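You operate a simulated robot arm through the tools that you are given. There is no shell and no other tool. Be economical: measure what you need, move in short steps, check, and stop when the job is done.

You are at the controls of a simulated two-armed robot. One attempt, no reset.

Task
Tug-test the hose tails of the red and green blocks; push a loose one home.
Fine: hold each block still; tug a reseated tail again; then shut both flow screws.

It is judged by the outcome, as a careful person would: the job done as asked, and still so three seconds after it is handed in. It fails if anything else is knocked over, pushed out of place, dropped, spilled or broken.

Robot
Two 7-joint arms with two-finger grippers on one trunk, on a base that drives. Base frame: it is fixed to the floor where the robot stands at the start and does not move with it; the origin is under the middle of the robot, x ahead of it, y to its left, z up; the surface under the hand at the start is at about z = 82. Lengths are in cm, angles in degrees, forces in N, time in s.
The left shoulder is at the start at [7.3, 21.6, 114.3], the right one opposite. With the tool pointing down near the work surface each hand reaches from about 30 to 82 cm from the robot's upright axis, wherever it stands, measured 20 degrees to its own side. Places, roughly: flow screw [70, -10, 110]; green valve block (24x6x9 cm) [50, -20, 80]; hose tail [70, -20, 100]. Payload 3.18 kg a hand.
Tool frame (each hand has its own): the origin (TCP) lies between the finger pads and is the grasp point; the fingertips stand 3 cm ahead of it; z points along the fingers, y is the line along which they close. The gripper opens to 14.4 cm. The gripper's body begins 10.3 cm behind the TCP.
Orientation is told as [roll, pitch, yaw] about the base's x, y, z axes, in that order, counted from this pose: with the fingers straight down and closing along the base's y, the tool's x points along the base's -x, its y along +y and its z along -z.

Tools
- The arms move only by the tool servo_tool. It takes "left_increments", "right_increments" or both (then of equal length, played together; a hand with none holds still); each is a list of rows, each an object of numbers (a shift or turn left out is 0, a gripper value left out holds the last): "tx", "ty", "tz": the shift along the tool's x, y, z in cm; "wx", "wy", "wz": the turn, a rotation vector about the tool's x, y, z in degrees; "gripper": the gripper command, from -1 (shut) to 1 (fully open), values between in proportion. In form: [{"tx": .., "ty": .., "tz": .., "wx": .., "wy": .., "wz": .., "gripper": ..}, ...]. A call has 1 to 12 rows; each row is the pose to reach, as a shift and turn from the pose commanded when the call began, along the tool's axes at that moment. A row lasts 0.2 s, in which the tool goes at most 5 cm and 8.6 degrees; a call with a longer step from one row to the next is refused whole, and so is a gripper value outside its range. Where a pose cannot be reached the arm comes as near as it can. A force on the tool above 40 N (or 10 N above the force at the start of the call, whichever is more), or a blocked arm, ends the call early, and 0.2 s more pass. The fingers move at their own pace and stop on an object; they squeeze with about 45 N. The grip force told is the motor's: it shows also when the fingers shut on nothing. Time passes only in rows, and 0.2 s behind the last, so rows that repeat a pose let the fingers close. The reply holds the time, the measured pose of the TCP, the force on the tool along the base axes, the opening and the grip force, in the units named above and with some noise, with the torque about the TCP (base axes, N m) and any sound that the robot's microphone picked up, and new pictures: "show" is both (left out), scene, wrist or none (wrist: the cameras of the hands that moved).
- Cameras (640 x 400 px; columns grow to the right, rows downward): "scene" is now at [16.62, -0.53, 133.06]; the picture's right is [-0.07, -1.00, 0.00], its down [-0.58, 0.04, -0.81] and it looks along [0.81, -0.06, -0.58] (base axes); focal length 251 px, centre (320, 200). "left" rides on the left gripper at [7.6, -1.6, -14.3] in its tool frame; the picture's right is [0.21, 0.98, 0.00], its down [-0.84, 0.18, -0.51] and it looks along [-0.50, 0.11, 0.86] (tool axes); focal length 218 px, centre (320, 200). "right" rides on the right gripper at [7.6, 1.6, -14.3] in its tool frame; the picture's right is [-0.21, 0.98, 0.00], its down [-0.84, -0.18, -0.51] and it looks along [-0.50, -0.11, 0.86] (tool axes); focal length 218 px, centre (320, 200).
- move_column(by): slides the trunk up (or, below 0, down) by that many cm; the arms and the scene camera ride with it, the base frame stays. It gives what a move gives, with no picture.
- roll_base(legs): drives the robot by 1 to 6 legs, each [ahead, left, turn to the left] in cm, cm and degrees, along the robot's own axes; the way and the turn of a leg run together, so that a leg with both is an arc; at most 150 cm and 180 degrees a leg. The arms and the cameras ride along, it lands a little off, and it stops where it bumps. It gives what a move gives, and a new picture of the scene camera.
- pan_tilt(pan, tilt): turns the head with the scene camera to pan (to the left, within 80 degrees either way) and tilt (down, from -29 to 69), counted from straight ahead of the robot. It gives what a move gives, and a new picture of the scene camera.
- locate(camera, pixels): for up to 12 pixels [column, row] of the newest picture of that camera ("zoom" is the newest enlarged one), the place [x, y, z] in the base frame of the surface seen there, good to about 0.2 cm. It takes no simulated time.
- enlarge(camera, box): a new picture of the part [left, top, right, bottom] of that camera's present view, enlarged. It takes no simulated time.
- finish_job(): hands the job in; it is judged then, once.

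Work in short steps. Measure before you move; look again where a grasp or a placing could have gone wrong, and mend it. You have 80 turns and 260 pictures in all, those below and enlarged ones among them. Open the grippers and draw the arms clear of the work before you hand the job in, unless the task says otherwise; then end with one line.

The tools are called after ">>>" by a JSON object that holds its "op" and its "data". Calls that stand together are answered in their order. servo_tool: Moves the arms, as the interface text tells. Its arguments: {"type":"object","properties":{"left_increments":{"type":"array","items":{"type":"object","properties":{"tx":{"type":"number"},"ty":{"type":"number"},"tz":{"type":"number"},"wx":{"type":"number"},"wy":{"type":"number"},"wz":{"type":"number"},"gripper":{"type":"number"}}}},"right_increments":{"type":"array","items":{"type":"object","properties":{"tx":{"type":"number"},"ty":{"type":"number"},"tz":{"type":"number"},"wx":{"type":"number"},"wy":{"type":"number"},"wz":{"type":"number"},"gripper":{"type":"number"}}}},"show":{"type":"string","enum":["both","scene","wrist","none"]}},"required":[]} The other tools are called the same way: move_column (by) slides the trunk up or down; roll_base (legs) drives the base; pan_tilt (pan, tilt) turns the head that bears the scene camera; locate (camera, pixels) gives the place of the surface under pixels of a picture; enlarge (camera, box) takes an enlarged picture of a part of a camera's view; finish_job () hands the job in.

At the start:

```text
t: 0.0
left_tool_pos: [43.89, 22.89, 108.76]
left_tool_rot: [-0.1, 0.0, 0.0]
left_wrist_force: [1.0, -0.2, 0.2]
left_ft_torque: [0.0, -0.04, 0.0]
left_width: 14.4
left_finger_force: 0.0
right_tool_pos: [47.07, -15.27, 108.59]
right_tool_rot: [0.0, 0.0, 0.0]
right_wrist_force: [1.1, -0.4, 0.4]
right_ft_torque: [-0.02, 0.0, -0.01]
right_width: 14.42
right_finger_force: 0.1
trunk travel left (down, up): [-22.5, 14.4]
robot x, y, heading: [0.26, 0.23, -0.2]
head pan, tilt: [-4.2, 35.4]
```

scene: 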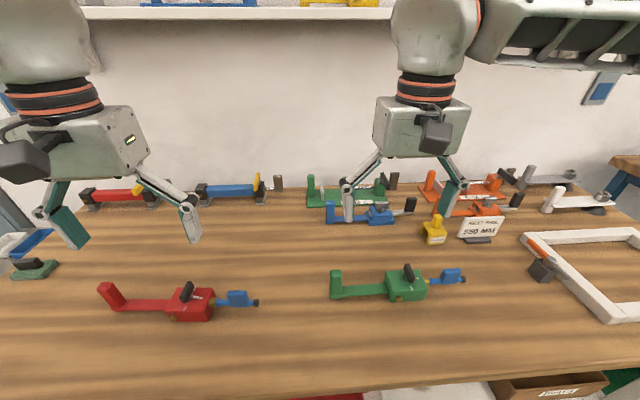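
right: 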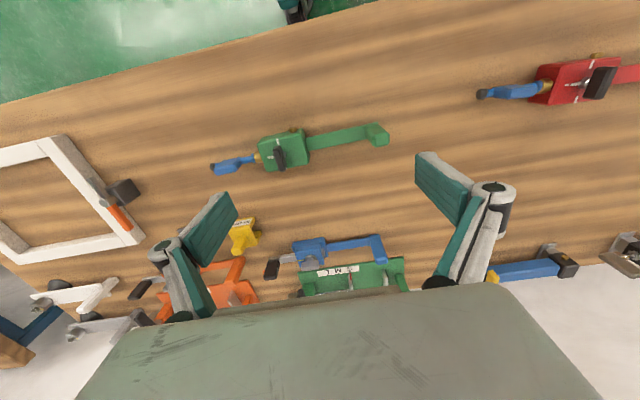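
left: 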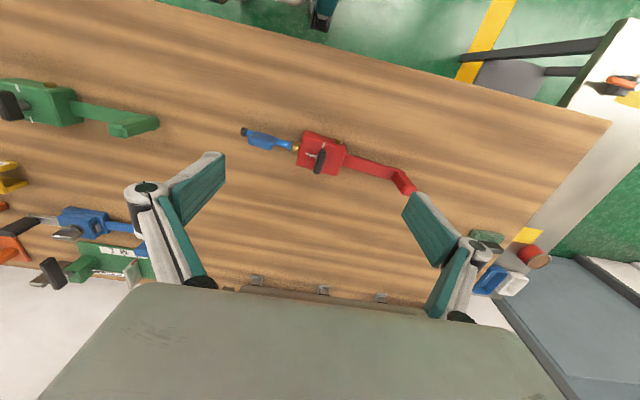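

I see the red block near (190,302) and the green near (400,285). I'll enlarge both to see the parts.

>>> {"op": "enlarge", "data": {"camera": "scene", "box": [310, 240, 490, 330]}}

>>> {"op": "enlarge", "data": {"camera": "scene", "box": [90, 260, 270, 350]}}

>>> {"op": "locate", "data": {"camera": "scene", "pixels": [[336, 272], [358, 287], [405, 281], [409, 271], [430, 280], [450, 276], [463, 280], [400, 320]]}}

>>> {"op": "locate", "data": {"camera": "scene", "pixels": [[106, 286], [140, 304], [190, 300], [187, 290], [217, 302], [237, 297], [256, 303], [200, 340]]}}

```text
3.56 times, centred on (400, 285) of scene
```

zoom: 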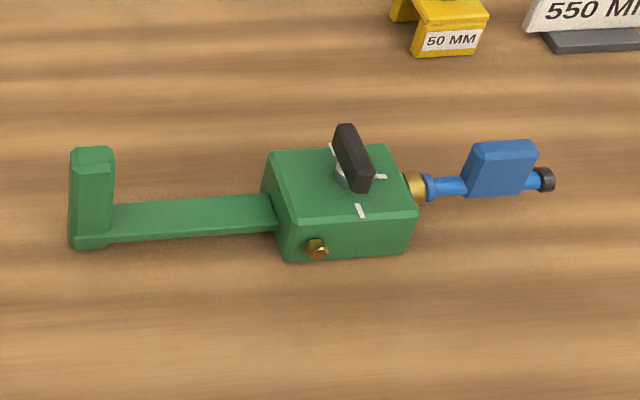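

```text
3.56 times, centred on (180, 305) of scene
```

zoom: 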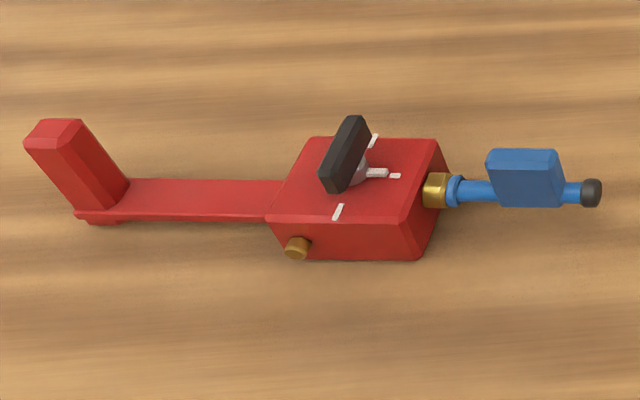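

```text
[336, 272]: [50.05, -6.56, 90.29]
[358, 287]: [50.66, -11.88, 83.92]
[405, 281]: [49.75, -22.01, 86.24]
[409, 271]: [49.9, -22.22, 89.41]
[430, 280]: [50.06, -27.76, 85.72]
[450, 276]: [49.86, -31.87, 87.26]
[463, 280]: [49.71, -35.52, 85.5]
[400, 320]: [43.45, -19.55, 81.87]
```

```text
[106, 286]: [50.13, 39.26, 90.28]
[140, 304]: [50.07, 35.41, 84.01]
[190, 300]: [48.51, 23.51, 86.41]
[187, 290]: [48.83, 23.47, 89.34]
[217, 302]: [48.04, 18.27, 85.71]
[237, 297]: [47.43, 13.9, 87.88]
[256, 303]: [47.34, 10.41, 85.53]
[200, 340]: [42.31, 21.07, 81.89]
```

The blocks hold a post grip at +y, a black knob on top with white ticks, a brass hex in the near side and a blue tail at -y. I'll look closer at the knobs and at the back of the bench.

>>> {"op": "enlarge", "data": {"camera": "scene", "box": [380, 255, 440, 305]}}

>>> {"op": "enlarge", "data": {"camera": "scene", "box": [160, 270, 230, 330]}}

>>> {"op": "enlarge", "data": {"camera": "scene", "box": [290, 150, 640, 300]}}

>>> {"op": "enlarge", "data": {"camera": "scene", "box": [0, 160, 300, 290]}}

>>> {"op": "enlarge", "data": {"camera": "right", "box": [200, 100, 400, 200]}}

>>> {"op": "enlarge", "data": {"camera": "left", "box": [230, 110, 430, 210]}}

```text
8.00 times, centred on (410, 280) of scene
```

zoom: 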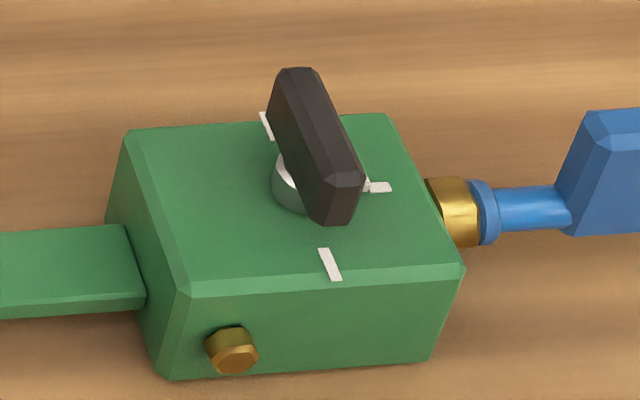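

```text
6.67 times, centred on (195, 300) of scene
```

zoom: 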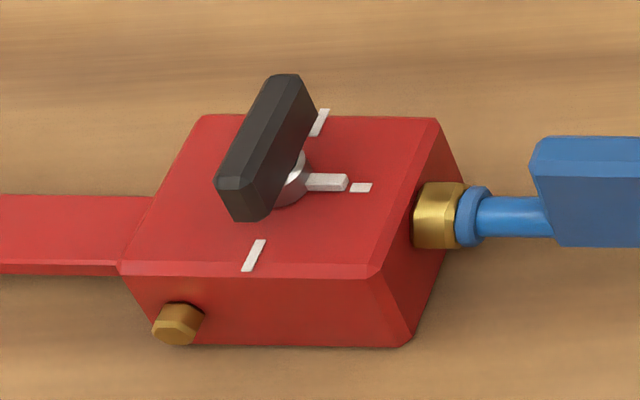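

```text
1.83 times, centred on (465, 225) of scene
```

zoom: 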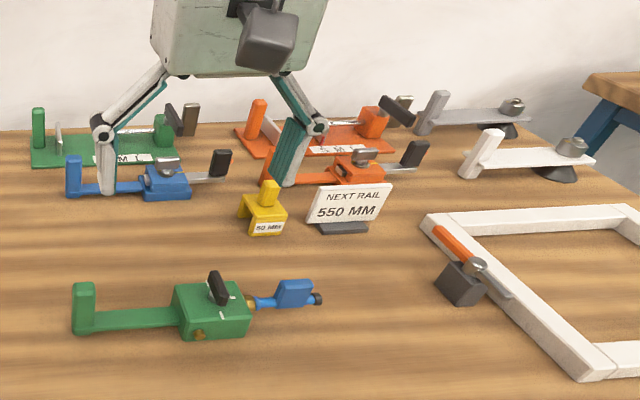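

```text
2.13 times, centred on (150, 225) of scene
```

zoom: 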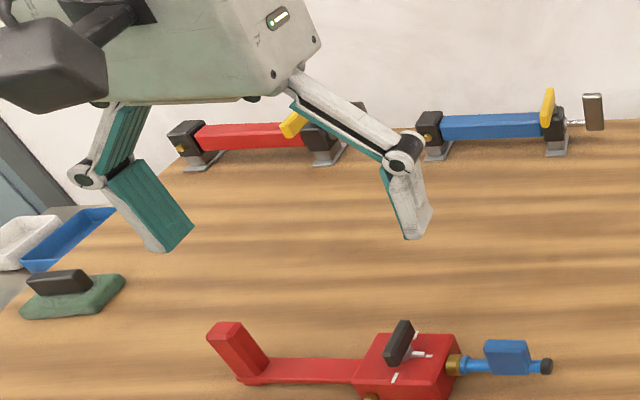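

```text
3.20 times, centred on (300, 150) of right
```

zoom: 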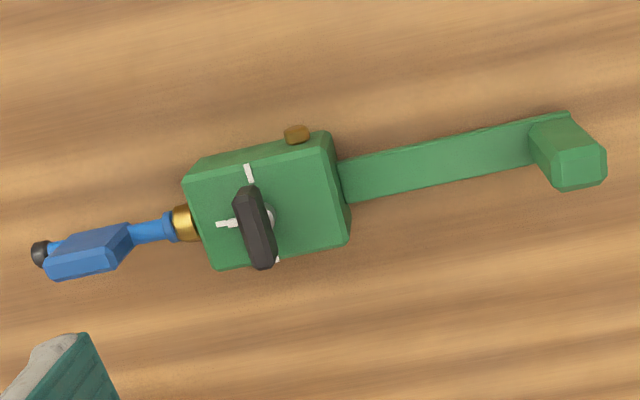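

```text
3.20 times, centred on (330, 160) of left
```

zoom: 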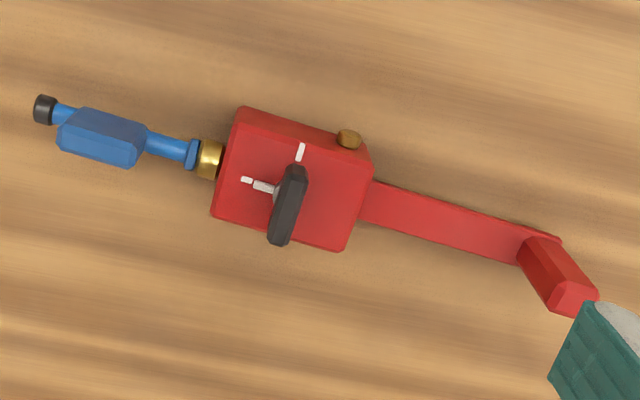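

The pointers are both on the middle (outlet) ticks. I'll do green first: shift the base right so both hands can work comfortably, then measure again.

>>> {"op": "roll_base", "data": {"legs": [[0, -18, 0]]}}

>>> {"op": "enlarge", "data": {"camera": "scene", "box": [230, 240, 390, 340]}}

```text
t: 2.2
left_tool_pos: [43.85, 4.88, 108.94]
left_tool_rot: [-0.1, -0.1, 0.3]
left_wrist_force: [-0.2, 0.0, -0.2]
left_ft_torque: [-0.02, 0.03, 0.0]
left_width: 14.4
left_finger_force: 0.1
right_tool_pos: [47.11, -33.24, 108.58]
right_tool_rot: [0.0, 0.0, 0.2]
right_wrist_force: [-0.2, -0.6, 0.1]
right_ft_torque: [0.05, 0.0, 0.02]
right_width: 14.4
right_finger_force: 0.0
trunk travel left (down, up): [-22.5, 14.4]
robot x, y, heading: [0.16, -18.05, 0.1]
head pan, tilt: [-4.2, 35.4]
```

scene: 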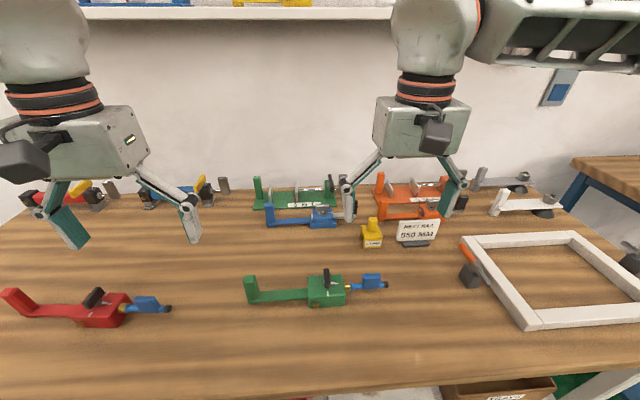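

```text
4.00 times, centred on (310, 290) of scene
```

zoom: 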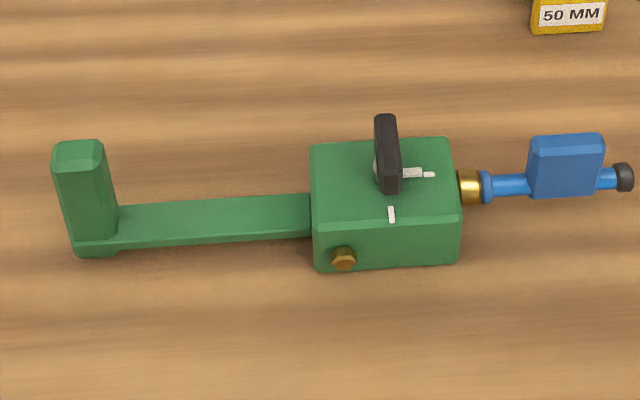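

I'll measure the post top, tab top, collar, knob and bar in this zoom.

>>> {"op": "locate", "data": {"camera": "zoom", "pixels": [[60, 158], [78, 145], [98, 158], [78, 162], [570, 137], [535, 144], [600, 144], [565, 165], [486, 187], [510, 185], [386, 118], [392, 190]]}}

>>> {"op": "locate", "data": {"camera": "zoom", "pixels": [[180, 225], [90, 225], [316, 180], [456, 180], [430, 174], [391, 215], [405, 173], [622, 175], [344, 258], [565, 195], [530, 185], [600, 190]]}}

```text
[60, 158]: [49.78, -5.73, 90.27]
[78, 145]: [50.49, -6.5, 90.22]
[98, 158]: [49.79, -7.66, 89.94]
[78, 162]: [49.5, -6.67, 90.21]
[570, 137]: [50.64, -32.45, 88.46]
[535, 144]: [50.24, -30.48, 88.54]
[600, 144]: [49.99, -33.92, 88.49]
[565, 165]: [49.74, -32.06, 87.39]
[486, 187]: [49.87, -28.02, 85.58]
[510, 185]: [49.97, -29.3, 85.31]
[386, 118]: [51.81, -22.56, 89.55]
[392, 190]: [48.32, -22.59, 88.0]
```

```text
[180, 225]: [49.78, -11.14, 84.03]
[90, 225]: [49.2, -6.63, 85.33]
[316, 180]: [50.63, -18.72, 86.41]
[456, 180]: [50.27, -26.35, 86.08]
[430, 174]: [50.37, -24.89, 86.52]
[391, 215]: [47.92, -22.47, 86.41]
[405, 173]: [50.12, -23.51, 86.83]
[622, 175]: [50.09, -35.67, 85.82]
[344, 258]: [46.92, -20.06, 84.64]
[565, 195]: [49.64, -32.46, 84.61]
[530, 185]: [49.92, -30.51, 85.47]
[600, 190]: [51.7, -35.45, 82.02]
```

Post is centred at (50.0,-6.7), top 90.3; tab at (50.25,-32.2), thin in x. I'll bring the left hand over the post and the right hand (yawed 90°) over the tab, both about 98 high.

>>> {"op": "servo_tool", "data": {"left_increments": [{"tx": -0.5, "ty": -1, "tz": 1, "gripper": 0}, {"tx": -1, "ty": -2, "tz": 2}, {"tx": -1.5, "ty": -3, "tz": 3}, {"tx": -2, "ty": -4, "tz": 4}, {"tx": -2.5, "ty": -5, "tz": 5}, {"tx": -3, "ty": -6, "tz": 6}, {"tx": -3.5, "ty": -7, "tz": 7}, {"tx": -4, "ty": -8, "tz": 8}, {"tx": -4.7, "ty": -9, "tz": 9}, {"tx": -5.3, "ty": -10, "tz": 10}, {"tx": -5.8, "ty": -11, "tz": 10.5}, {"tx": -6.1, "ty": -11.6, "tz": 10.9}], "right_increments": [{"wz": -8, "gripper": 0}, {"wz": -16}, {"wz": -24}, {"wz": -32}, {"wz": -40, "tz": 1}, {"wz": -48, "tz": 2}, {"wz": -56, "tz": 4}, {"wz": -64, "tz": 6}, {"wz": -72, "tz": 8}, {"wz": -80, "tz": 9, "tx": -1.5, "ty": 0.5}, {"wz": -88, "tz": 10, "tx": -3.1, "ty": 1}, {"wz": -90.2, "tz": 10, "tx": -3.1, "ty": 1}]}}

```text
t: 4.8
left_tool_pos: [50.44, -7.15, 97.26]
left_tool_rot: [0.3, 0.5, 0.2]
left_wrist_force: [1.7, -1.0, -1.4]
left_ft_torque: [0.17, 0.26, 0.0]
left_width: 7.2
left_finger_force: 0.1
right_tool_pos: [48.23, -36.21, 92.78]
right_tool_rot: [-16.0, -4.5, 70.2]
right_wrist_force: [2.3, -1.7, -1.9]
right_ft_torque: [0.18, 0.25, 0.06]
right_width: 7.21
right_finger_force: 0.0
right hand out of reach, approached as far as the arm can: row 4, 5, 6, 7, 8, 9, 10, 11, 12
trunk travel left (down, up): [-22.5, 14.4]
robot x, y, heading: [-0.15, -18.13, -0.2]
head pan, tilt: [-4.2, 35.4]
```

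scene: 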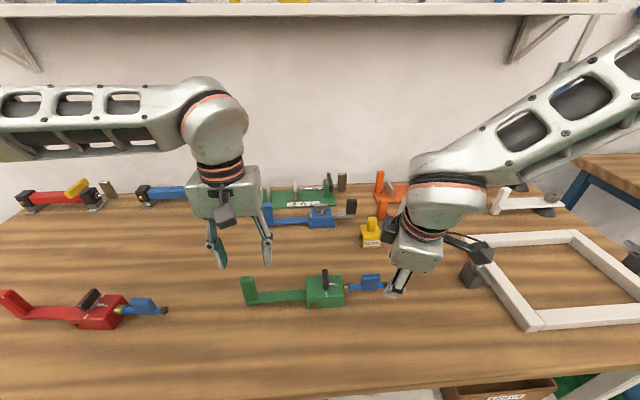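
right: 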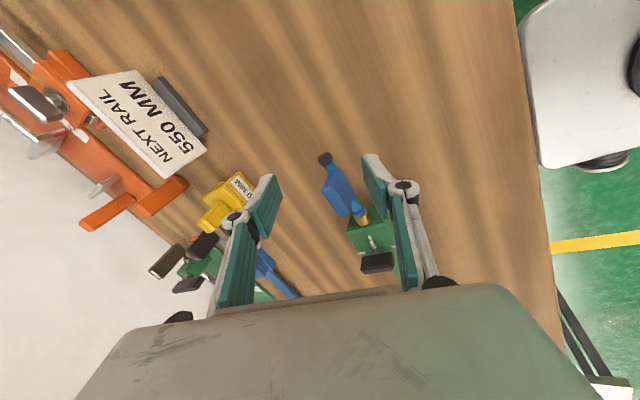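
left: 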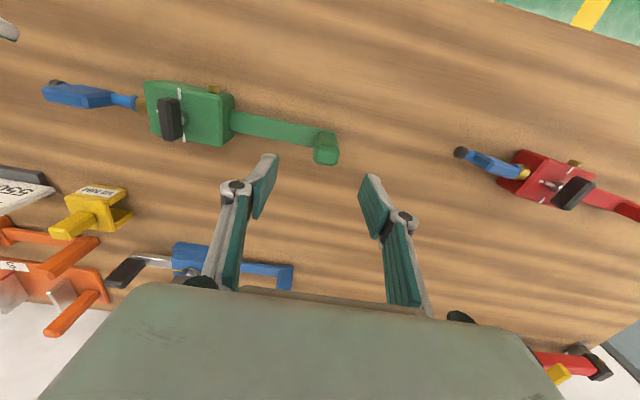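

The right wrist cannot yaw to +90 here. I'll turn it back to 0 and raise it, then look at the pose reached.

>>> {"op": "servo_tool", "data": {"right_increments": [{"tz": -3, "wz": 8}, {"tz": -5, "wz": 16}, {"tz": -5, "wz": 24}, {"tz": -5, "wz": 32}, {"tz": -5, "wz": 40}, {"tz": -5, "wz": 48}, {"tz": -5, "wz": 56}, {"tz": -5, "wz": 64}, {"tz": -5, "wz": 72}, {"tz": -5, "wz": 80}, {"tz": -5, "wz": 88}, {"tz": -5, "wz": 90}], "show": "none"}}

```text
t: 7.4
left_tool_pos: [50.09, -6.76, 97.8]
left_tool_rot: [-0.2, 0.0, 0.3]
left_wrist_force: [0.0, 0.0, -0.2]
left_ft_torque: [0.01, 0.0, -0.02]
left_width: 7.19
left_finger_force: 0.1
right_tool_pos: [46.38, -35.62, 98.18]
right_tool_rot: [4.6, -16.4, -20.9]
right_wrist_force: [-0.1, -0.2, -0.4]
right_ft_torque: [-0.01, 0.01, 0.01]
right_width: 7.19
right_finger_force: 0.2
trunk travel left (down, up): [-22.5, 14.4]
robot x, y, heading: [-0.03, -18.48, 0.2]
head pan, tilt: [-4.2, 35.4]
```

The hand is tilted by [4.6,-16.4,-20.9]. I'll level it first, then try the yaw in the other direction (toward -90).

>>> {"op": "servo_tool", "data": {"right_increments": [{"wx": 1.5, "wy": 5.5, "wz": 0.2}, {"wx": 3, "wy": 11, "wz": 0.4}, {"wx": 4.6, "wy": 16.4, "wz": 0.7}, {"wx": 4.6, "wy": 16.4, "wz": 0.7}], "show": "none"}}

>>> {"op": "servo_tool", "data": {"right_increments": [{"wz": 8}, {"wz": 16}, {"wz": 24}, {"wz": 32}, {"wz": 40}, {"wz": 48}, {"wz": 56}, {"wz": 64}, {"wz": 69}, {"wz": 69}]}}

```text
t: 8.4
left_tool_pos: [50.0, -6.73, 98.05]
left_tool_rot: [-0.1, 0.0, 0.2]
left_wrist_force: [0.5, 0.6, 0.8]
left_ft_torque: [-0.02, 0.0, -0.01]
left_width: 7.19
left_finger_force: 0.0
right_tool_pos: [46.24, -35.62, 98.17]
right_tool_rot: [-0.1, 0.0, -21.0]
right_wrist_force: [-1.3, 0.0, 0.6]
right_ft_torque: [0.0, -0.04, -0.03]
right_width: 7.2
right_finger_force: 0.2
trunk travel left (down, up): [-22.5, 14.4]
robot x, y, heading: [-0.08, -18.12, 0.3]
head pan, tilt: [-4.2, 35.4]
```

```text
t: 10.6
left_tool_pos: [50.01, -6.68, 97.87]
left_tool_rot: [0.0, -0.1, 0.2]
left_wrist_force: [0.1, 0.3, 0.2]
left_ft_torque: [-0.02, 0.01, -0.01]
left_width: 7.23
left_finger_force: 0.1
right_tool_pos: [46.25, -35.6, 98.18]
right_tool_rot: [0.1, -0.1, -90.0]
right_wrist_force: [-0.1, 0.2, 0.3]
right_ft_torque: [-0.01, -0.01, 0.03]
right_width: 7.2
right_finger_force: 0.1
trunk travel left (down, up): [-22.5, 14.4]
robot x, y, heading: [-0.19, -18.06, 0.1]
head pan, tilt: [-4.2, 35.4]
```

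scene: 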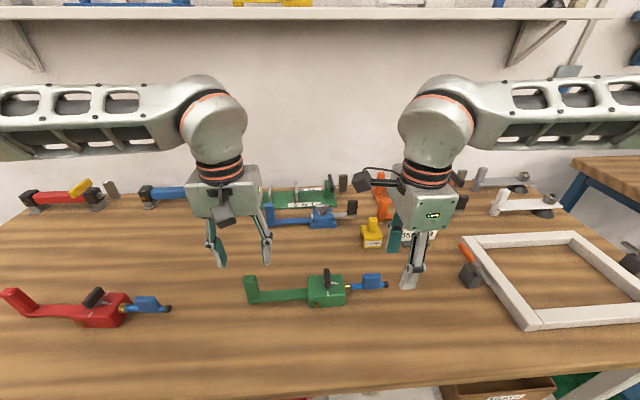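
right: 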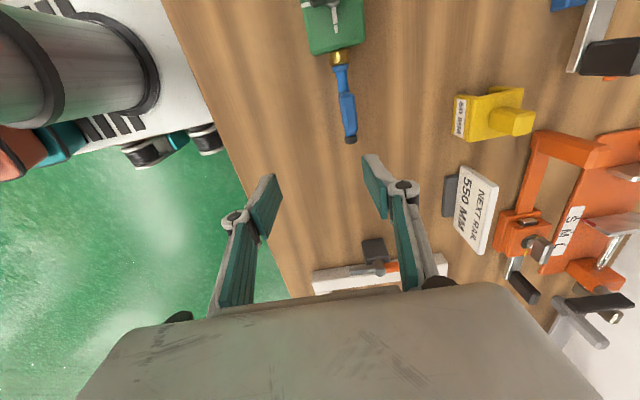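

Yaw -90 works (right tool x = +y, tool y = +x). Now lower both hands: left to z 88 over the post, right to (50.25,-32.2,86.8) over the tab, with fingers still open.

>>> {"op": "servo_tool", "data": {"left_increments": [{}, {"tz": 1}, {"tz": 3}, {"tz": 5}, {"tz": 7}, {"tz": 8.5}, {"tz": 9.3}, {"tz": 9.9}, {"tz": 9.9}], "right_increments": [{"tx": 1.5, "ty": 2}, {"tx": 3.4, "ty": 4.0}, {"tx": 3.4, "ty": 4.0, "tz": 2}, {"tx": 3.4, "ty": 4.0, "tz": 4}, {"tx": 3.4, "ty": 4.0, "tz": 6}, {"tx": 3.4, "ty": 4.0, "tz": 8}, {"tx": 3.4, "ty": 4.0, "tz": 10}, {"tx": 3.4, "ty": 4.0, "tz": 11.4}, {"tx": 3.4, "ty": 4.0, "tz": 11.4}]}}

```text
t: 12.6
left_tool_pos: [49.91, -6.67, 88.04]
left_tool_rot: [-0.1, 0.0, 0.2]
left_wrist_force: [-0.2, -0.1, 0.1]
left_ft_torque: [0.01, 0.0, 0.0]
left_width: 7.18
left_finger_force: 0.0
right_tool_pos: [50.27, -32.23, 86.86]
right_tool_rot: [0.0, 0.0, -89.9]
right_wrist_force: [-0.7, -0.2, -0.3]
right_ft_torque: [-0.01, -0.01, 0.0]
right_width: 7.2
right_finger_force: 0.1
trunk travel left (down, up): [-22.5, 14.4]
robot x, y, heading: [0.09, -18.19, -0.0]
head pan, tilt: [-4.2, 35.4]
```

scene: 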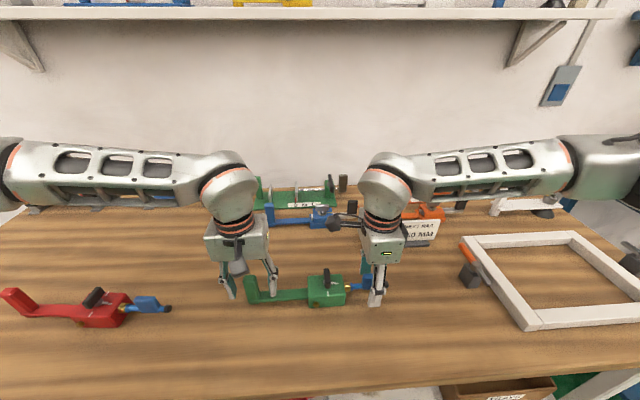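
right: 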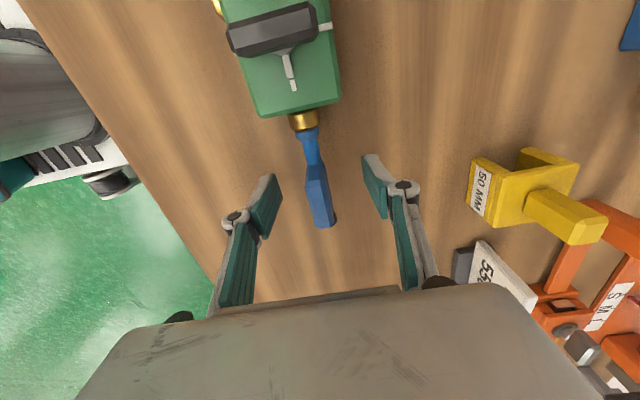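
left: 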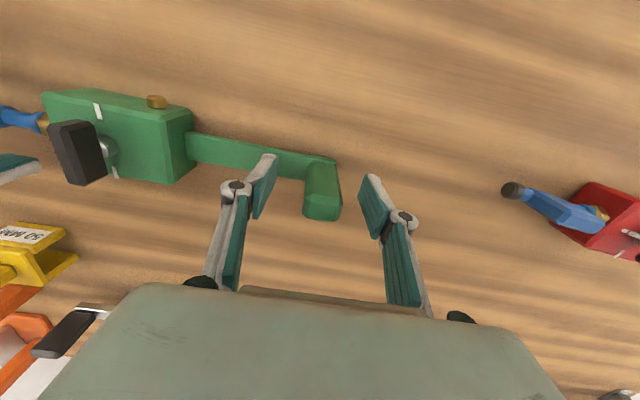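

Both straddle their parts evenly. I'll close the left on the post, then the right on the tab.

>>> {"op": "servo_tool", "data": {"left_increments": [{"gripper": -1}, {}, {}, {}, {}, {}, {}, {}], "right_increments": [{}, {}, {}, {}, {"gripper": -1}, {}, {}, {}], "show": "none"}}

>>> {"op": "locate", "data": {"camera": "right", "pixels": [[316, 170], [320, 215]]}}

```text
t: 14.4
left_tool_pos: [50.03, -6.66, 88.01]
left_tool_rot: [-0.1, 0.0, 0.2]
left_wrist_force: [2.2, 2.1, 0.9]
left_ft_torque: [0.13, 0.03, 0.17]
left_width: 2.56
left_finger_force: 45.1
right_tool_pos: [50.32, -32.19, 86.88]
right_tool_rot: [0.1, 0.0, -89.9]
right_wrist_force: [-1.9, 0.3, 0.5]
right_ft_torque: [0.14, 0.06, 0.28]
right_width: 1.3
right_finger_force: 43.1
trunk travel left (down, up): [-22.5, 14.4]
robot x, y, heading: [-0.26, -18.26, -0.1]
head pan, tilt: [-4.2, 35.4]
```

```text
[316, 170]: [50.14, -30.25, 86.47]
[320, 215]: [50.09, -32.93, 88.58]
```

Both are gripped. Now a gentle tug: right hand toward -y (tool -x), small steps up to 0.8 cm.

>>> {"op": "servo_tool", "data": {"right_increments": [{"tx": -0.1}, {"tx": -0.2}, {"tx": -0.3}, {"tx": -0.4}, {"tx": -0.4}]}}

```text
t: 15.6
left_tool_pos: [49.94, -6.83, 88.11]
left_tool_rot: [-0.2, 0.0, 0.0]
left_wrist_force: [3.1, -8.8, -0.5]
left_ft_torque: [-0.31, 0.11, 0.47]
left_width: 2.55
left_finger_force: 44.9
right_tool_pos: [50.2, -32.48, 86.89]
right_tool_rot: [-0.1, -0.1, -89.8]
right_wrist_force: [-3.6, 11.9, 2.7]
right_ft_torque: [0.67, 0.11, 0.34]
right_width: 1.28
right_finger_force: 43.0
trunk travel left (down, up): [-22.5, 14.4]
robot x, y, heading: [-0.26, -17.84, 0.3]
head pan, tilt: [-4.2, 35.4]
```

scene: 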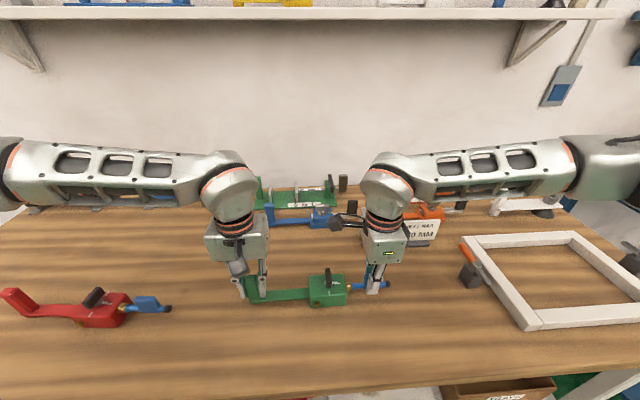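
right: 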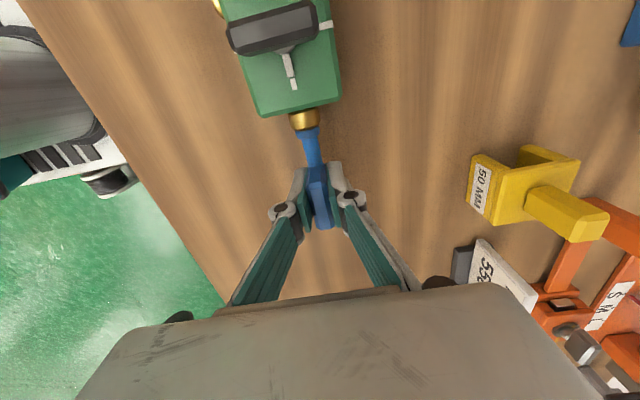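

The tail is resisting with ~12 N and no visible slide at the collar (305,125). I'll pull somewhat harder.

>>> {"op": "servo_tool", "data": {"right_increments": [{"tx": -0.15}, {"tx": -0.3}, {"tx": -0.45}, {"tx": -0.6}, {"tx": -0.6}], "show": "wrist"}}

>>> {"op": "enlarge", "data": {"camera": "right", "box": [220, 60, 420, 240]}}

```text
t: 16.8
left_tool_pos: [50.1, -6.9, 88.1]
left_tool_rot: [-0.3, 0.0, 0.0]
left_wrist_force: [1.6, -35.0, 0.6]
left_ft_torque: [-1.18, 0.2, 0.32]
left_width: 2.56
left_finger_force: 45.0
right_tool_pos: [50.26, -33.16, 86.86]
right_tool_rot: [0.2, 0.1, -89.8]
right_wrist_force: [-2.8, 33.0, 2.5]
right_ft_torque: [0.82, 0.1, 0.14]
right_width: 1.33
right_finger_force: 42.8
trunk travel left (down, up): [-22.5, 14.4]
robot x, y, heading: [-0.07, -18.4, 0.2]
head pan, tilt: [-4.2, 35.4]
```

right: 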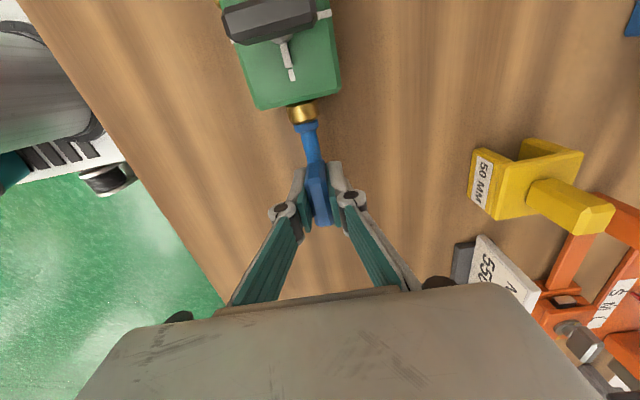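

```text
2.22 times, centred on (320, 150) of right
```

zoom: 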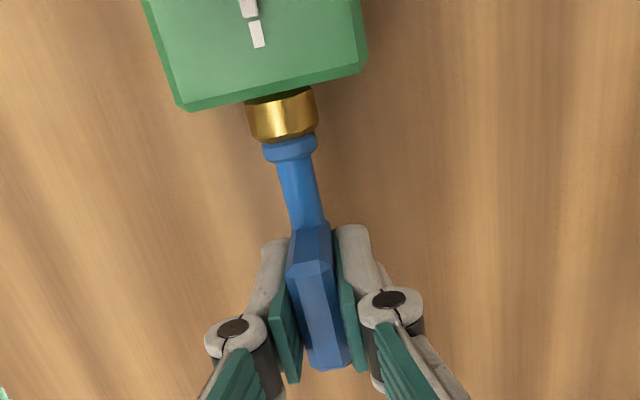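

33 N with the flange still flush against the brass collar; I'll measure flange vs block to make sure it's not sliding.

>>> {"op": "locate", "data": {"camera": "zoom", "pixels": [[280, 95], [283, 120], [289, 150], [305, 200], [257, 35], [309, 240], [320, 350], [310, 268]]}}

```text
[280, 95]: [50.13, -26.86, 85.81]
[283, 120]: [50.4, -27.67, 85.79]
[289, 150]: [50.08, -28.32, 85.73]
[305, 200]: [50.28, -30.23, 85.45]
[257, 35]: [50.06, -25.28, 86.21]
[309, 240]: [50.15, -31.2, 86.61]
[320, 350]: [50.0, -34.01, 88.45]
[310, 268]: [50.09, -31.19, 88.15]
```

Everything moved together (~0.3 cm arm compliance), so green's tail is firm. I'll relax the pull, open the right hand and raise it.

>>> {"op": "servo_tool", "data": {"right_increments": [{"tx": 0.25}, {"tx": 0.5}, {"tx": 0.5, "gripper": 0}, {"tx": 0.5}, {"tx": 0.5}, {"tx": 0.5, "tz": -3}, {"tx": 0.5, "tz": -7}, {"tx": 0.5, "tz": -10}, {"tx": 0.5, "tz": -10}]}}

>>> {"op": "enlarge", "data": {"camera": "right", "box": [200, 0, 440, 180]}}

```text
t: 18.8
left_tool_pos: [49.91, -6.69, 88.06]
left_tool_rot: [-0.1, 0.0, 0.3]
left_wrist_force: [1.0, 3.1, 0.3]
left_ft_torque: [0.08, -0.27, 0.19]
left_width: 2.55
left_finger_force: 45.1
right_tool_pos: [50.37, -32.6, 96.85]
right_tool_rot: [0.1, -0.1, -89.9]
right_wrist_force: [1.1, 0.6, -0.5]
right_ft_torque: [0.04, -0.01, 0.04]
right_width: 7.23
right_finger_force: 0.1
trunk travel left (down, up): [-22.5, 14.4]
robot x, y, heading: [-0.69, -18.51, -0.2]
head pan, tilt: [-4.2, 35.4]
```

scene: 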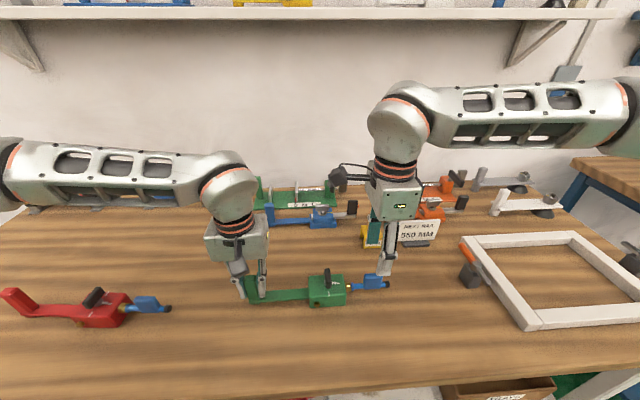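
right: 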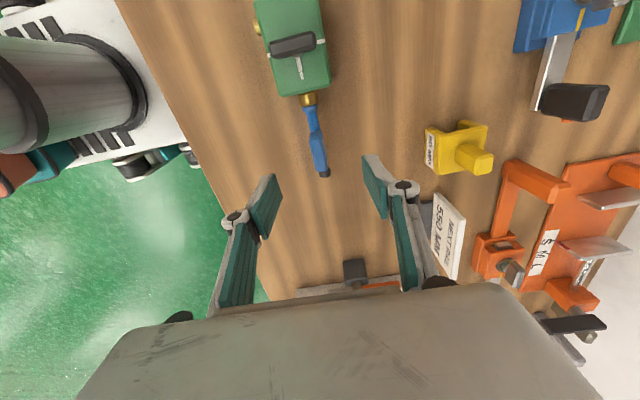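

```text
2.22 times, centred on (320, 90) of right
```

zoom: 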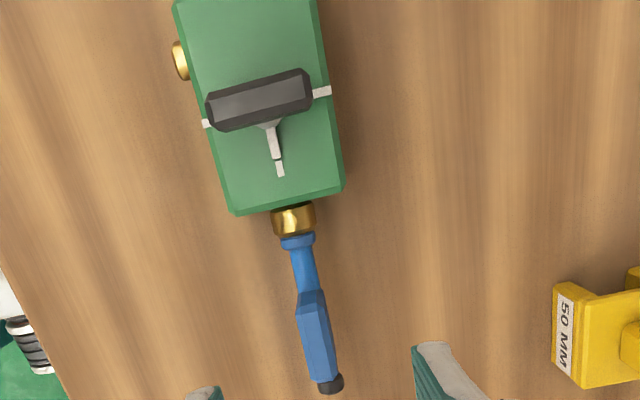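

Green passes. Next red: release the left hand, raise both hands well, then drive left.

>>> {"op": "servo_tool", "data": {"left_increments": [{"gripper": 0}, {}, {}, {"tz": -3}, {"tz": -7}, {"tz": -11}, {"tz": -13}], "right_increments": [{}, {}, {}, {"tz": -2}, {"tz": -4}, {"tz": -4}, {"tz": -4}], "show": "none"}}

>>> {"op": "roll_base", "data": {"legs": [[0, 44, 0]]}}

>>> {"op": "enlarge", "data": {"camera": "scene", "box": [220, 240, 400, 340]}}

```text
t: 20.4
left_tool_pos: [50.0, -6.67, 101.0]
left_tool_rot: [-0.1, 0.0, 0.2]
left_wrist_force: [-0.4, -0.1, 0.3]
left_ft_torque: [0.01, 0.0, 0.01]
left_width: 7.18
left_finger_force: 0.1
right_tool_pos: [50.38, -32.75, 100.82]
right_tool_rot: [0.1, 0.0, -89.9]
right_wrist_force: [0.1, -0.1, 0.0]
right_ft_torque: [0.05, 0.04, 0.0]
right_width: 7.18
right_finger_force: 0.1
trunk travel left (down, up): [-22.5, 14.4]
robot x, y, heading: [0.31, -18.12, -0.0]
head pan, tilt: [-4.2, 35.4]
```

```text
t: 24.8
left_tool_pos: [49.83, 37.6, 101.05]
left_tool_rot: [-0.1, 0.1, 0.4]
left_wrist_force: [0.8, 0.4, -0.1]
left_ft_torque: [-0.02, 0.02, 0.0]
left_width: 7.21
left_finger_force: 0.1
right_tool_pos: [50.33, 11.48, 100.8]
right_tool_rot: [0.0, 0.0, -89.7]
right_wrist_force: [0.1, 0.9, -0.7]
right_ft_torque: [-0.01, -0.05, -0.02]
right_width: 7.21
right_finger_force: 0.0
trunk travel left (down, up): [-22.5, 14.4]
robot x, y, heading: [-0.14, 26.12, 0.3]
head pan, tilt: [-4.2, 35.4]
```

scene: 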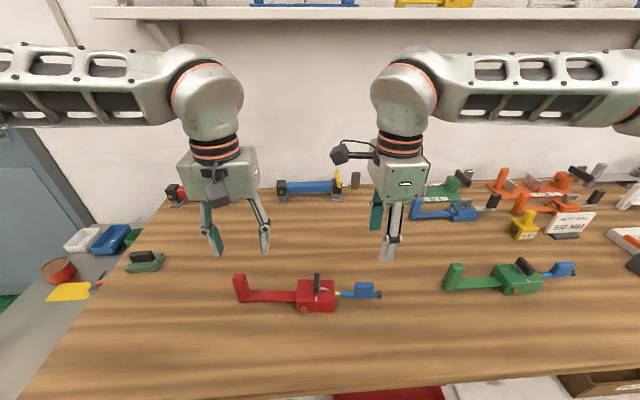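

```text
3.56 times, centred on (310, 290) of scene
```

zoom: 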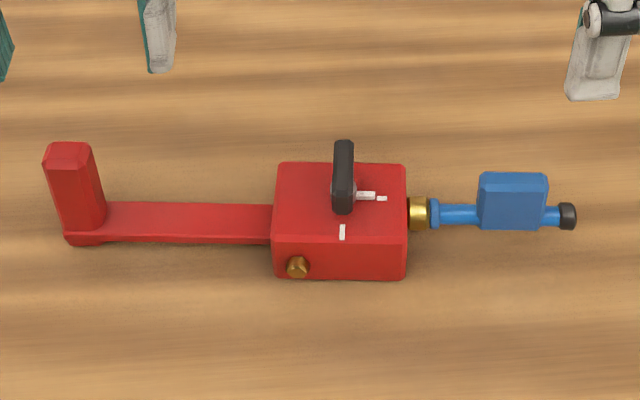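

Measuring red's post top, knob, ticks, collar/flange and tab.

>>> {"op": "locate", "data": {"camera": "zoom", "pixels": [[50, 158], [69, 146], [90, 158], [70, 161], [485, 178], [543, 178], [512, 176], [512, 205], [434, 213], [342, 145], [343, 208], [381, 198]]}}

>>> {"op": "locate", "data": {"camera": "zoom", "pixels": [[85, 215], [200, 212], [418, 212], [445, 213], [463, 213], [404, 200], [279, 200], [568, 215], [342, 232], [365, 195]]}}

```text
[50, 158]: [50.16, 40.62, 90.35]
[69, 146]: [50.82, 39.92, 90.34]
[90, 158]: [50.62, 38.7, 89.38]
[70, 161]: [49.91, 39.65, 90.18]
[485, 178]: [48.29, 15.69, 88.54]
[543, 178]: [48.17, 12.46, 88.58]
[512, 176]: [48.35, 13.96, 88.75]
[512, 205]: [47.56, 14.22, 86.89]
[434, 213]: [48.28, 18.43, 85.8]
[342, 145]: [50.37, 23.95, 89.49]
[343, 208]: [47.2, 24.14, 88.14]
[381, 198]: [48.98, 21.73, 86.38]
```

```text
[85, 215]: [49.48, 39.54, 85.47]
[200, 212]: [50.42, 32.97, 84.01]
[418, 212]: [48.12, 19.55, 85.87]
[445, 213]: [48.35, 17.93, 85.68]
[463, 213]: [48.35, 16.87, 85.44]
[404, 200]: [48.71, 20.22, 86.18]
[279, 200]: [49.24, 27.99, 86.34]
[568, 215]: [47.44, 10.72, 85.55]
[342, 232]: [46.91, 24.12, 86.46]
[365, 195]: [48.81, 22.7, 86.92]
```

Red lies at yaw about -4.8°: post (50.3,39.6), tab (48.15,14.1). Move both hands onto them.

>>> {"op": "servo_tool", "data": {"left_increments": [{"tx": -0.2, "ty": 1, "wz": 2.6}, {"tx": -0.47, "ty": 2, "wz": 5.2}, {"tx": -0.47, "ty": 2, "tz": 2, "wz": 5.2}, {"tx": -0.47, "ty": 2, "tz": 4, "wz": 5.2}, {"tx": -0.47, "ty": 2, "tz": 6, "wz": 5.2}, {"tx": -0.47, "ty": 2, "tz": 8, "wz": 5.2}, {"tx": -0.47, "ty": 2, "tz": 10, "wz": 5.2}, {"tx": -0.47, "ty": 2, "tz": 12, "wz": 5.2}, {"tx": -0.47, "ty": 2, "tz": 13, "wz": 5.2}, {"tx": -0.47, "ty": 2, "tz": 13, "wz": 5.2}], "right_increments": [{"tx": 1.3, "ty": -1.1, "wz": 2.5}, {"tx": 2.62, "ty": -2.18, "wz": 5.1}, {"tx": 2.62, "ty": -2.18, "tz": 2, "wz": 5.1}, {"tx": 2.62, "ty": -2.18, "tz": 4, "wz": 5.1}, {"tx": 2.62, "ty": -2.18, "tz": 6, "wz": 5.1}, {"tx": 2.62, "ty": -2.18, "tz": 8, "wz": 5.1}, {"tx": 2.62, "ty": -2.18, "tz": 10, "wz": 5.1}, {"tx": 2.62, "ty": -2.18, "tz": 12, "wz": 5.1}, {"tx": 2.62, "ty": -2.18, "tz": 14, "wz": 5.1}, {"tx": 2.62, "ty": -2.18, "tz": 14, "wz": 5.1}]}}

```text
t: 27.0
left_tool_pos: [50.34, 39.65, 88.01]
left_tool_rot: [-0.1, 0.1, -4.9]
left_wrist_force: [0.5, -0.1, 0.8]
left_ft_torque: [-0.01, -0.01, 0.01]
left_width: 7.17
left_finger_force: 0.1
right_tool_pos: [47.89, 14.01, 86.7]
right_tool_rot: [0.0, 0.0, -94.9]
right_wrist_force: [-0.2, 0.3, 0.1]
right_ft_torque: [-0.02, 0.01, 0.03]
right_width: 7.2
right_finger_force: 0.0
trunk travel left (down, up): [-22.5, 14.4]
robot x, y, heading: [-0.17, 25.56, 0.3]
head pan, tilt: [-4.2, 35.4]
```

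scene: 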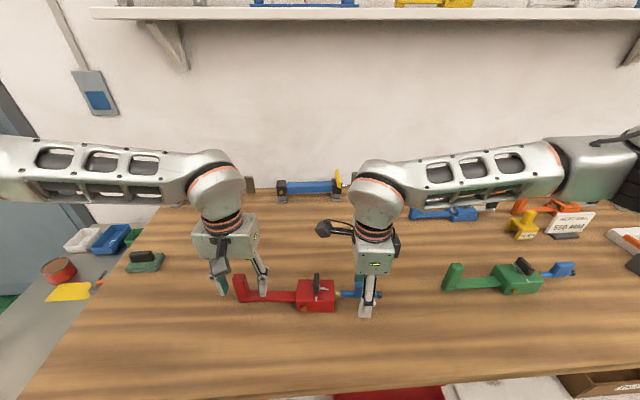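
right: 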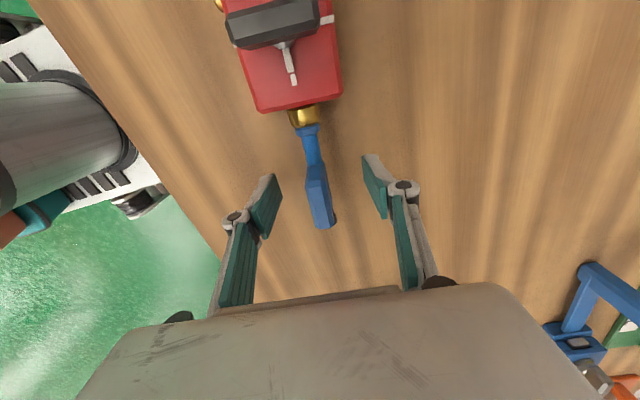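
left: 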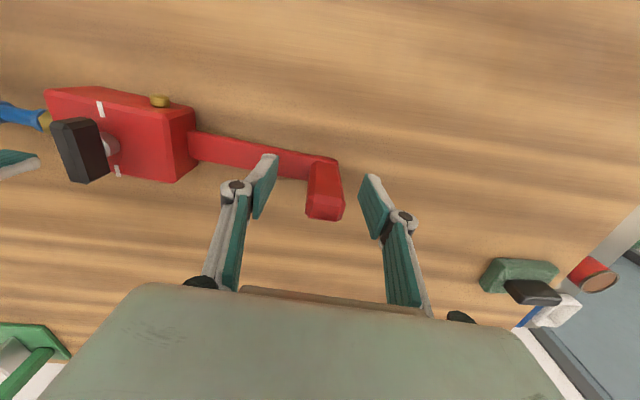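

Same geometry as with green; close left, then right.

>>> {"op": "servo_tool", "data": {"left_increments": [{"gripper": -1}, {}, {}, {}, {}, {}, {}, {}], "right_increments": [{"ty": 0.1}, {"ty": 0.1}, {"ty": 0.1}, {"ty": 0.1}, {"gripper": -1, "ty": 0.1}, {"ty": 0.1}, {"ty": 0.1}, {"ty": 0.1}], "show": "wrist"}}

>>> {"op": "enlarge", "data": {"camera": "right", "box": [220, 60, 420, 240]}}

```text
t: 28.8
left_tool_pos: [50.4, 39.72, 88.08]
left_tool_rot: [-0.1, 0.1, -4.8]
left_wrist_force: [-0.1, 1.1, 0.1]
left_ft_torque: [0.1, 0.02, 0.06]
left_width: 2.54
left_finger_force: 44.5
right_tool_pos: [48.19, 14.12, 86.78]
right_tool_rot: [0.0, -0.1, -94.8]
right_wrist_force: [-0.4, 0.6, -0.5]
right_ft_torque: [0.08, 0.06, -0.12]
right_width: 1.29
right_finger_force: 42.6
trunk travel left (down, up): [-22.5, 14.4]
robot x, y, heading: [-0.29, 25.85, 0.3]
head pan, tilt: [-4.2, 35.4]
```

right: 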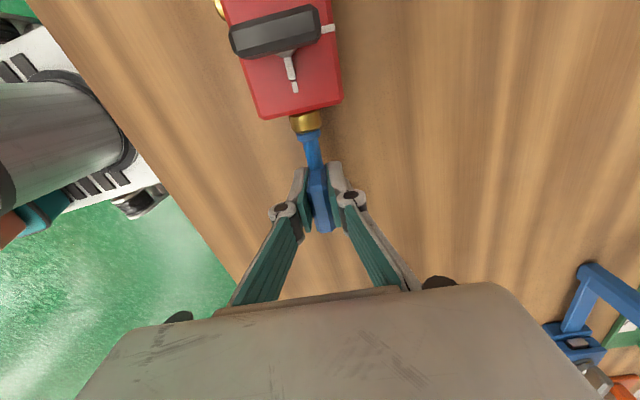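
left: 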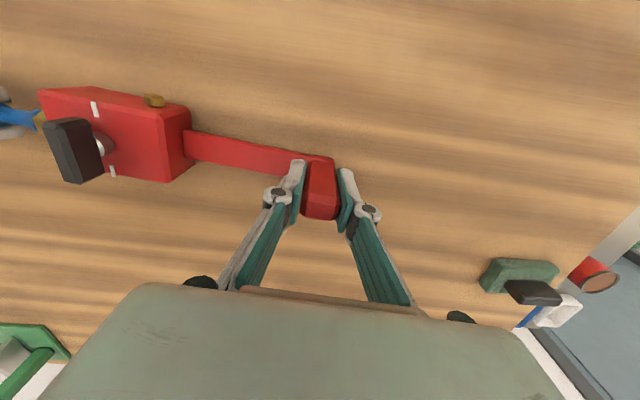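

```text
2.22 times, centred on (320, 150) of right
```

zoom: 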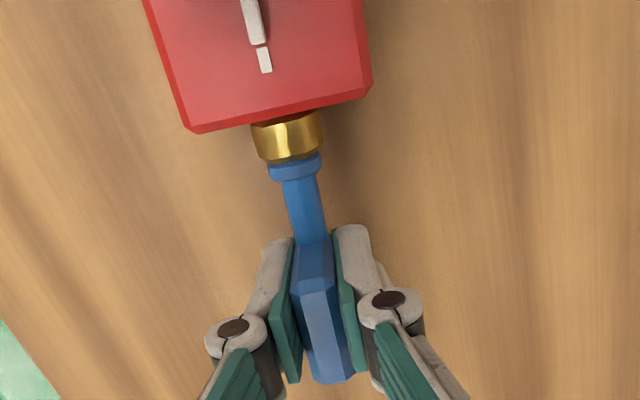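

Gripped. Tug red: 0.5 cm in small steps along the tail axis (tool -x).

>>> {"op": "servo_tool", "data": {"right_increments": [{"tx": -0.1}, {"tx": -0.2}, {"tx": -0.3}, {"tx": -0.4}, {"tx": -0.5}, {"tx": -0.5}], "show": "wrist"}}

>>> {"op": "enlarge", "data": {"camera": "right", "box": [220, 60, 420, 240]}}

```text
t: 30.2
left_tool_pos: [50.26, 39.53, 87.99]
left_tool_rot: [-0.2, -0.1, -4.9]
left_wrist_force: [-0.6, -0.1, 0.0]
left_ft_torque: [-0.09, 0.01, -0.13]
left_width: 2.56
left_finger_force: 45.3
right_tool_pos: [48.04, 13.57, 86.76]
right_tool_rot: [0.0, -0.1, -94.9]
right_wrist_force: [0.0, 0.0, 0.3]
right_ft_torque: [-0.07, 0.03, -0.07]
right_width: 1.29
right_finger_force: 43.0
trunk travel left (down, up): [-22.5, 14.4]
robot x, y, heading: [-0.31, 26.19, 0.2]
head pan, tilt: [-4.2, 35.4]
```

right: 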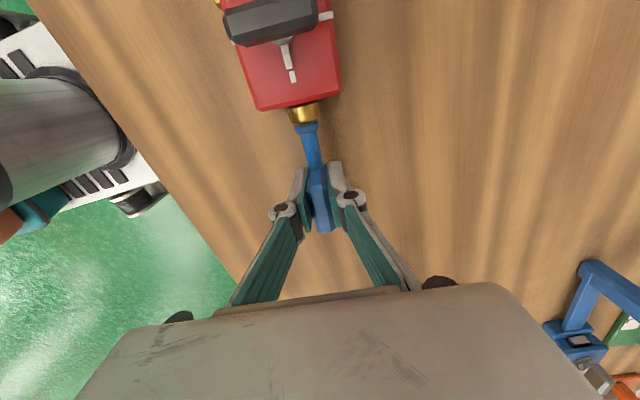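

```text
2.22 times, centred on (320, 150) of right
```

zoom: 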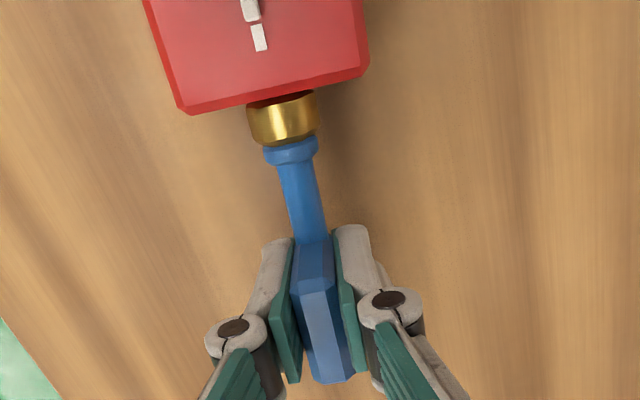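

Zero force and the tube lengthened out of its collar by ~0.5 cm: red's tail is loose. Push it home along +tool x until it meets firm resistance.

>>> {"op": "servo_tool", "data": {"right_increments": [{"tx": 0.15}, {"tx": 0.3}, {"tx": 0.45}, {"tx": 0.6}, {"tx": 0.7}, {"tx": 0.8}, {"tx": 0.9}, {"tx": 1.0}, {"tx": 1.0}], "show": "wrist"}}

>>> {"op": "enlarge", "data": {"camera": "right", "box": [220, 60, 420, 240]}}

```text
t: 32.2
left_tool_pos: [50.47, 39.63, 88.08]
left_tool_rot: [0.0, 0.2, -4.8]
left_wrist_force: [0.4, 12.9, -0.2]
left_ft_torque: [0.46, -0.1, -0.16]
left_width: 2.58
left_finger_force: 44.8
right_tool_pos: [48.25, 14.57, 86.81]
right_tool_rot: [0.1, 0.0, -94.9]
right_wrist_force: [-1.6, -14.2, -0.7]
right_ft_torque: [-0.1, 0.01, -0.02]
right_width: 1.3
right_finger_force: 42.7
trunk travel left (down, up): [-22.5, 14.4]
robot x, y, heading: [-0.19, 26.25, 0.4]
head pan, tilt: [-4.2, 35.4]
```

right: 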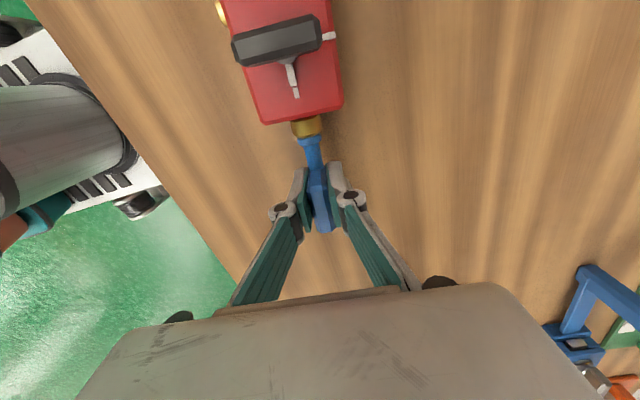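

```text
2.22 times, centred on (320, 150) of right
```

zoom: 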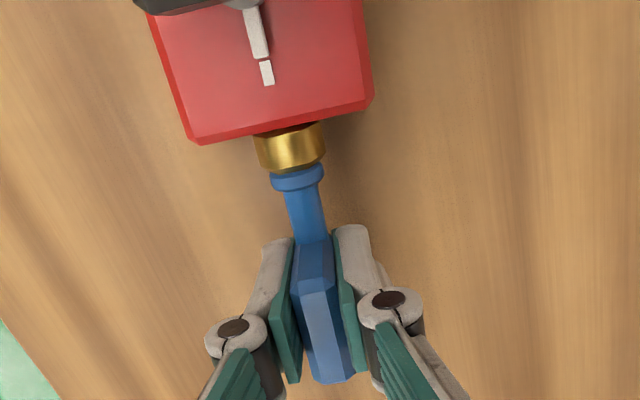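

Resistance of 14 N building; tail now ~0.45 cm further in than at the start. Push on until a hard stop or click.

>>> {"op": "servo_tool", "data": {"right_increments": [{"tx": 0.1}, {"tx": 0.2}, {"tx": 0.3}, {"tx": 0.4}, {"tx": 0.5}, {"tx": 0.6}, {"tx": 0.6}], "show": "wrist"}}

>>> {"op": "enlarge", "data": {"camera": "right", "box": [220, 60, 420, 240]}}

```text
t: 33.8
left_tool_pos: [50.41, 39.74, 87.97]
left_tool_rot: [0.1, 0.2, -4.7]
left_wrist_force: [1.9, 34.1, 1.9]
left_ft_torque: [0.83, -0.27, -0.3]
left_width: 2.58
left_finger_force: 45.0
right_tool_pos: [48.2, 15.04, 86.7]
right_tool_rot: [-0.1, -0.3, -95.0]
right_wrist_force: [1.0, -33.1, 0.7]
right_ft_torque: [-0.74, -0.05, -0.07]
right_width: 1.26
right_finger_force: 43.2
trunk travel left (down, up): [-22.5, 14.4]
robot x, y, heading: [-0.12, 26.47, 0.2]
head pan, tilt: [-4.2, 35.4]
```

right: 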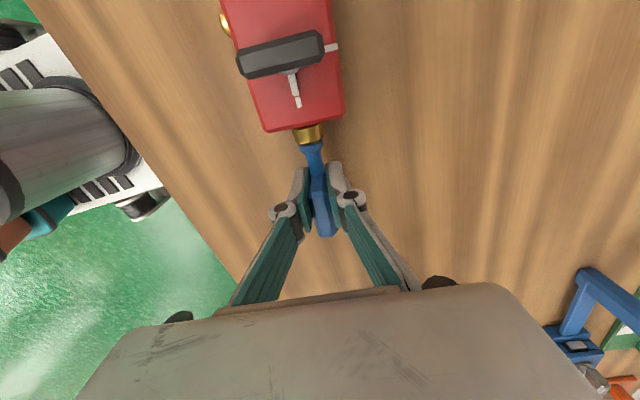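

```text
2.22 times, centred on (320, 150) of right
```

zoom: 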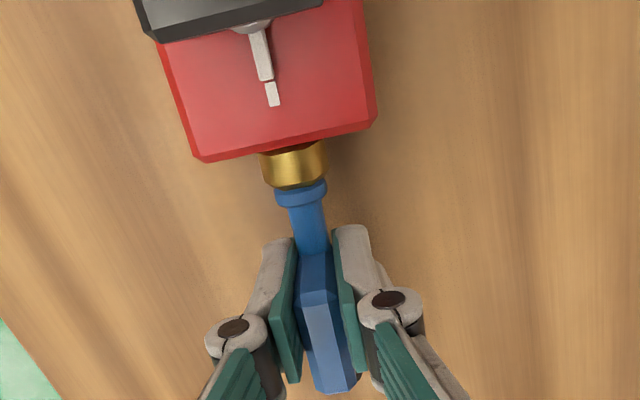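

33 N and the grip has begun to slip on the tab. Measure the tail against the block now.

>>> {"op": "locate", "data": {"camera": "zoom", "pixels": [[272, 95], [262, 60], [290, 143], [293, 170], [300, 200], [312, 240], [316, 258], [330, 390], [318, 295]]}}

```text
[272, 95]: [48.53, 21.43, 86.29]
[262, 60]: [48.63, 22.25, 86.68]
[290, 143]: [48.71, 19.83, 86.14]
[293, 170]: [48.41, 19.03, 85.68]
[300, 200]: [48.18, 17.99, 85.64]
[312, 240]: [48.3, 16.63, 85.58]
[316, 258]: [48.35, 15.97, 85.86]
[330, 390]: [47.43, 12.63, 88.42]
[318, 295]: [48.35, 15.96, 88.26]
```

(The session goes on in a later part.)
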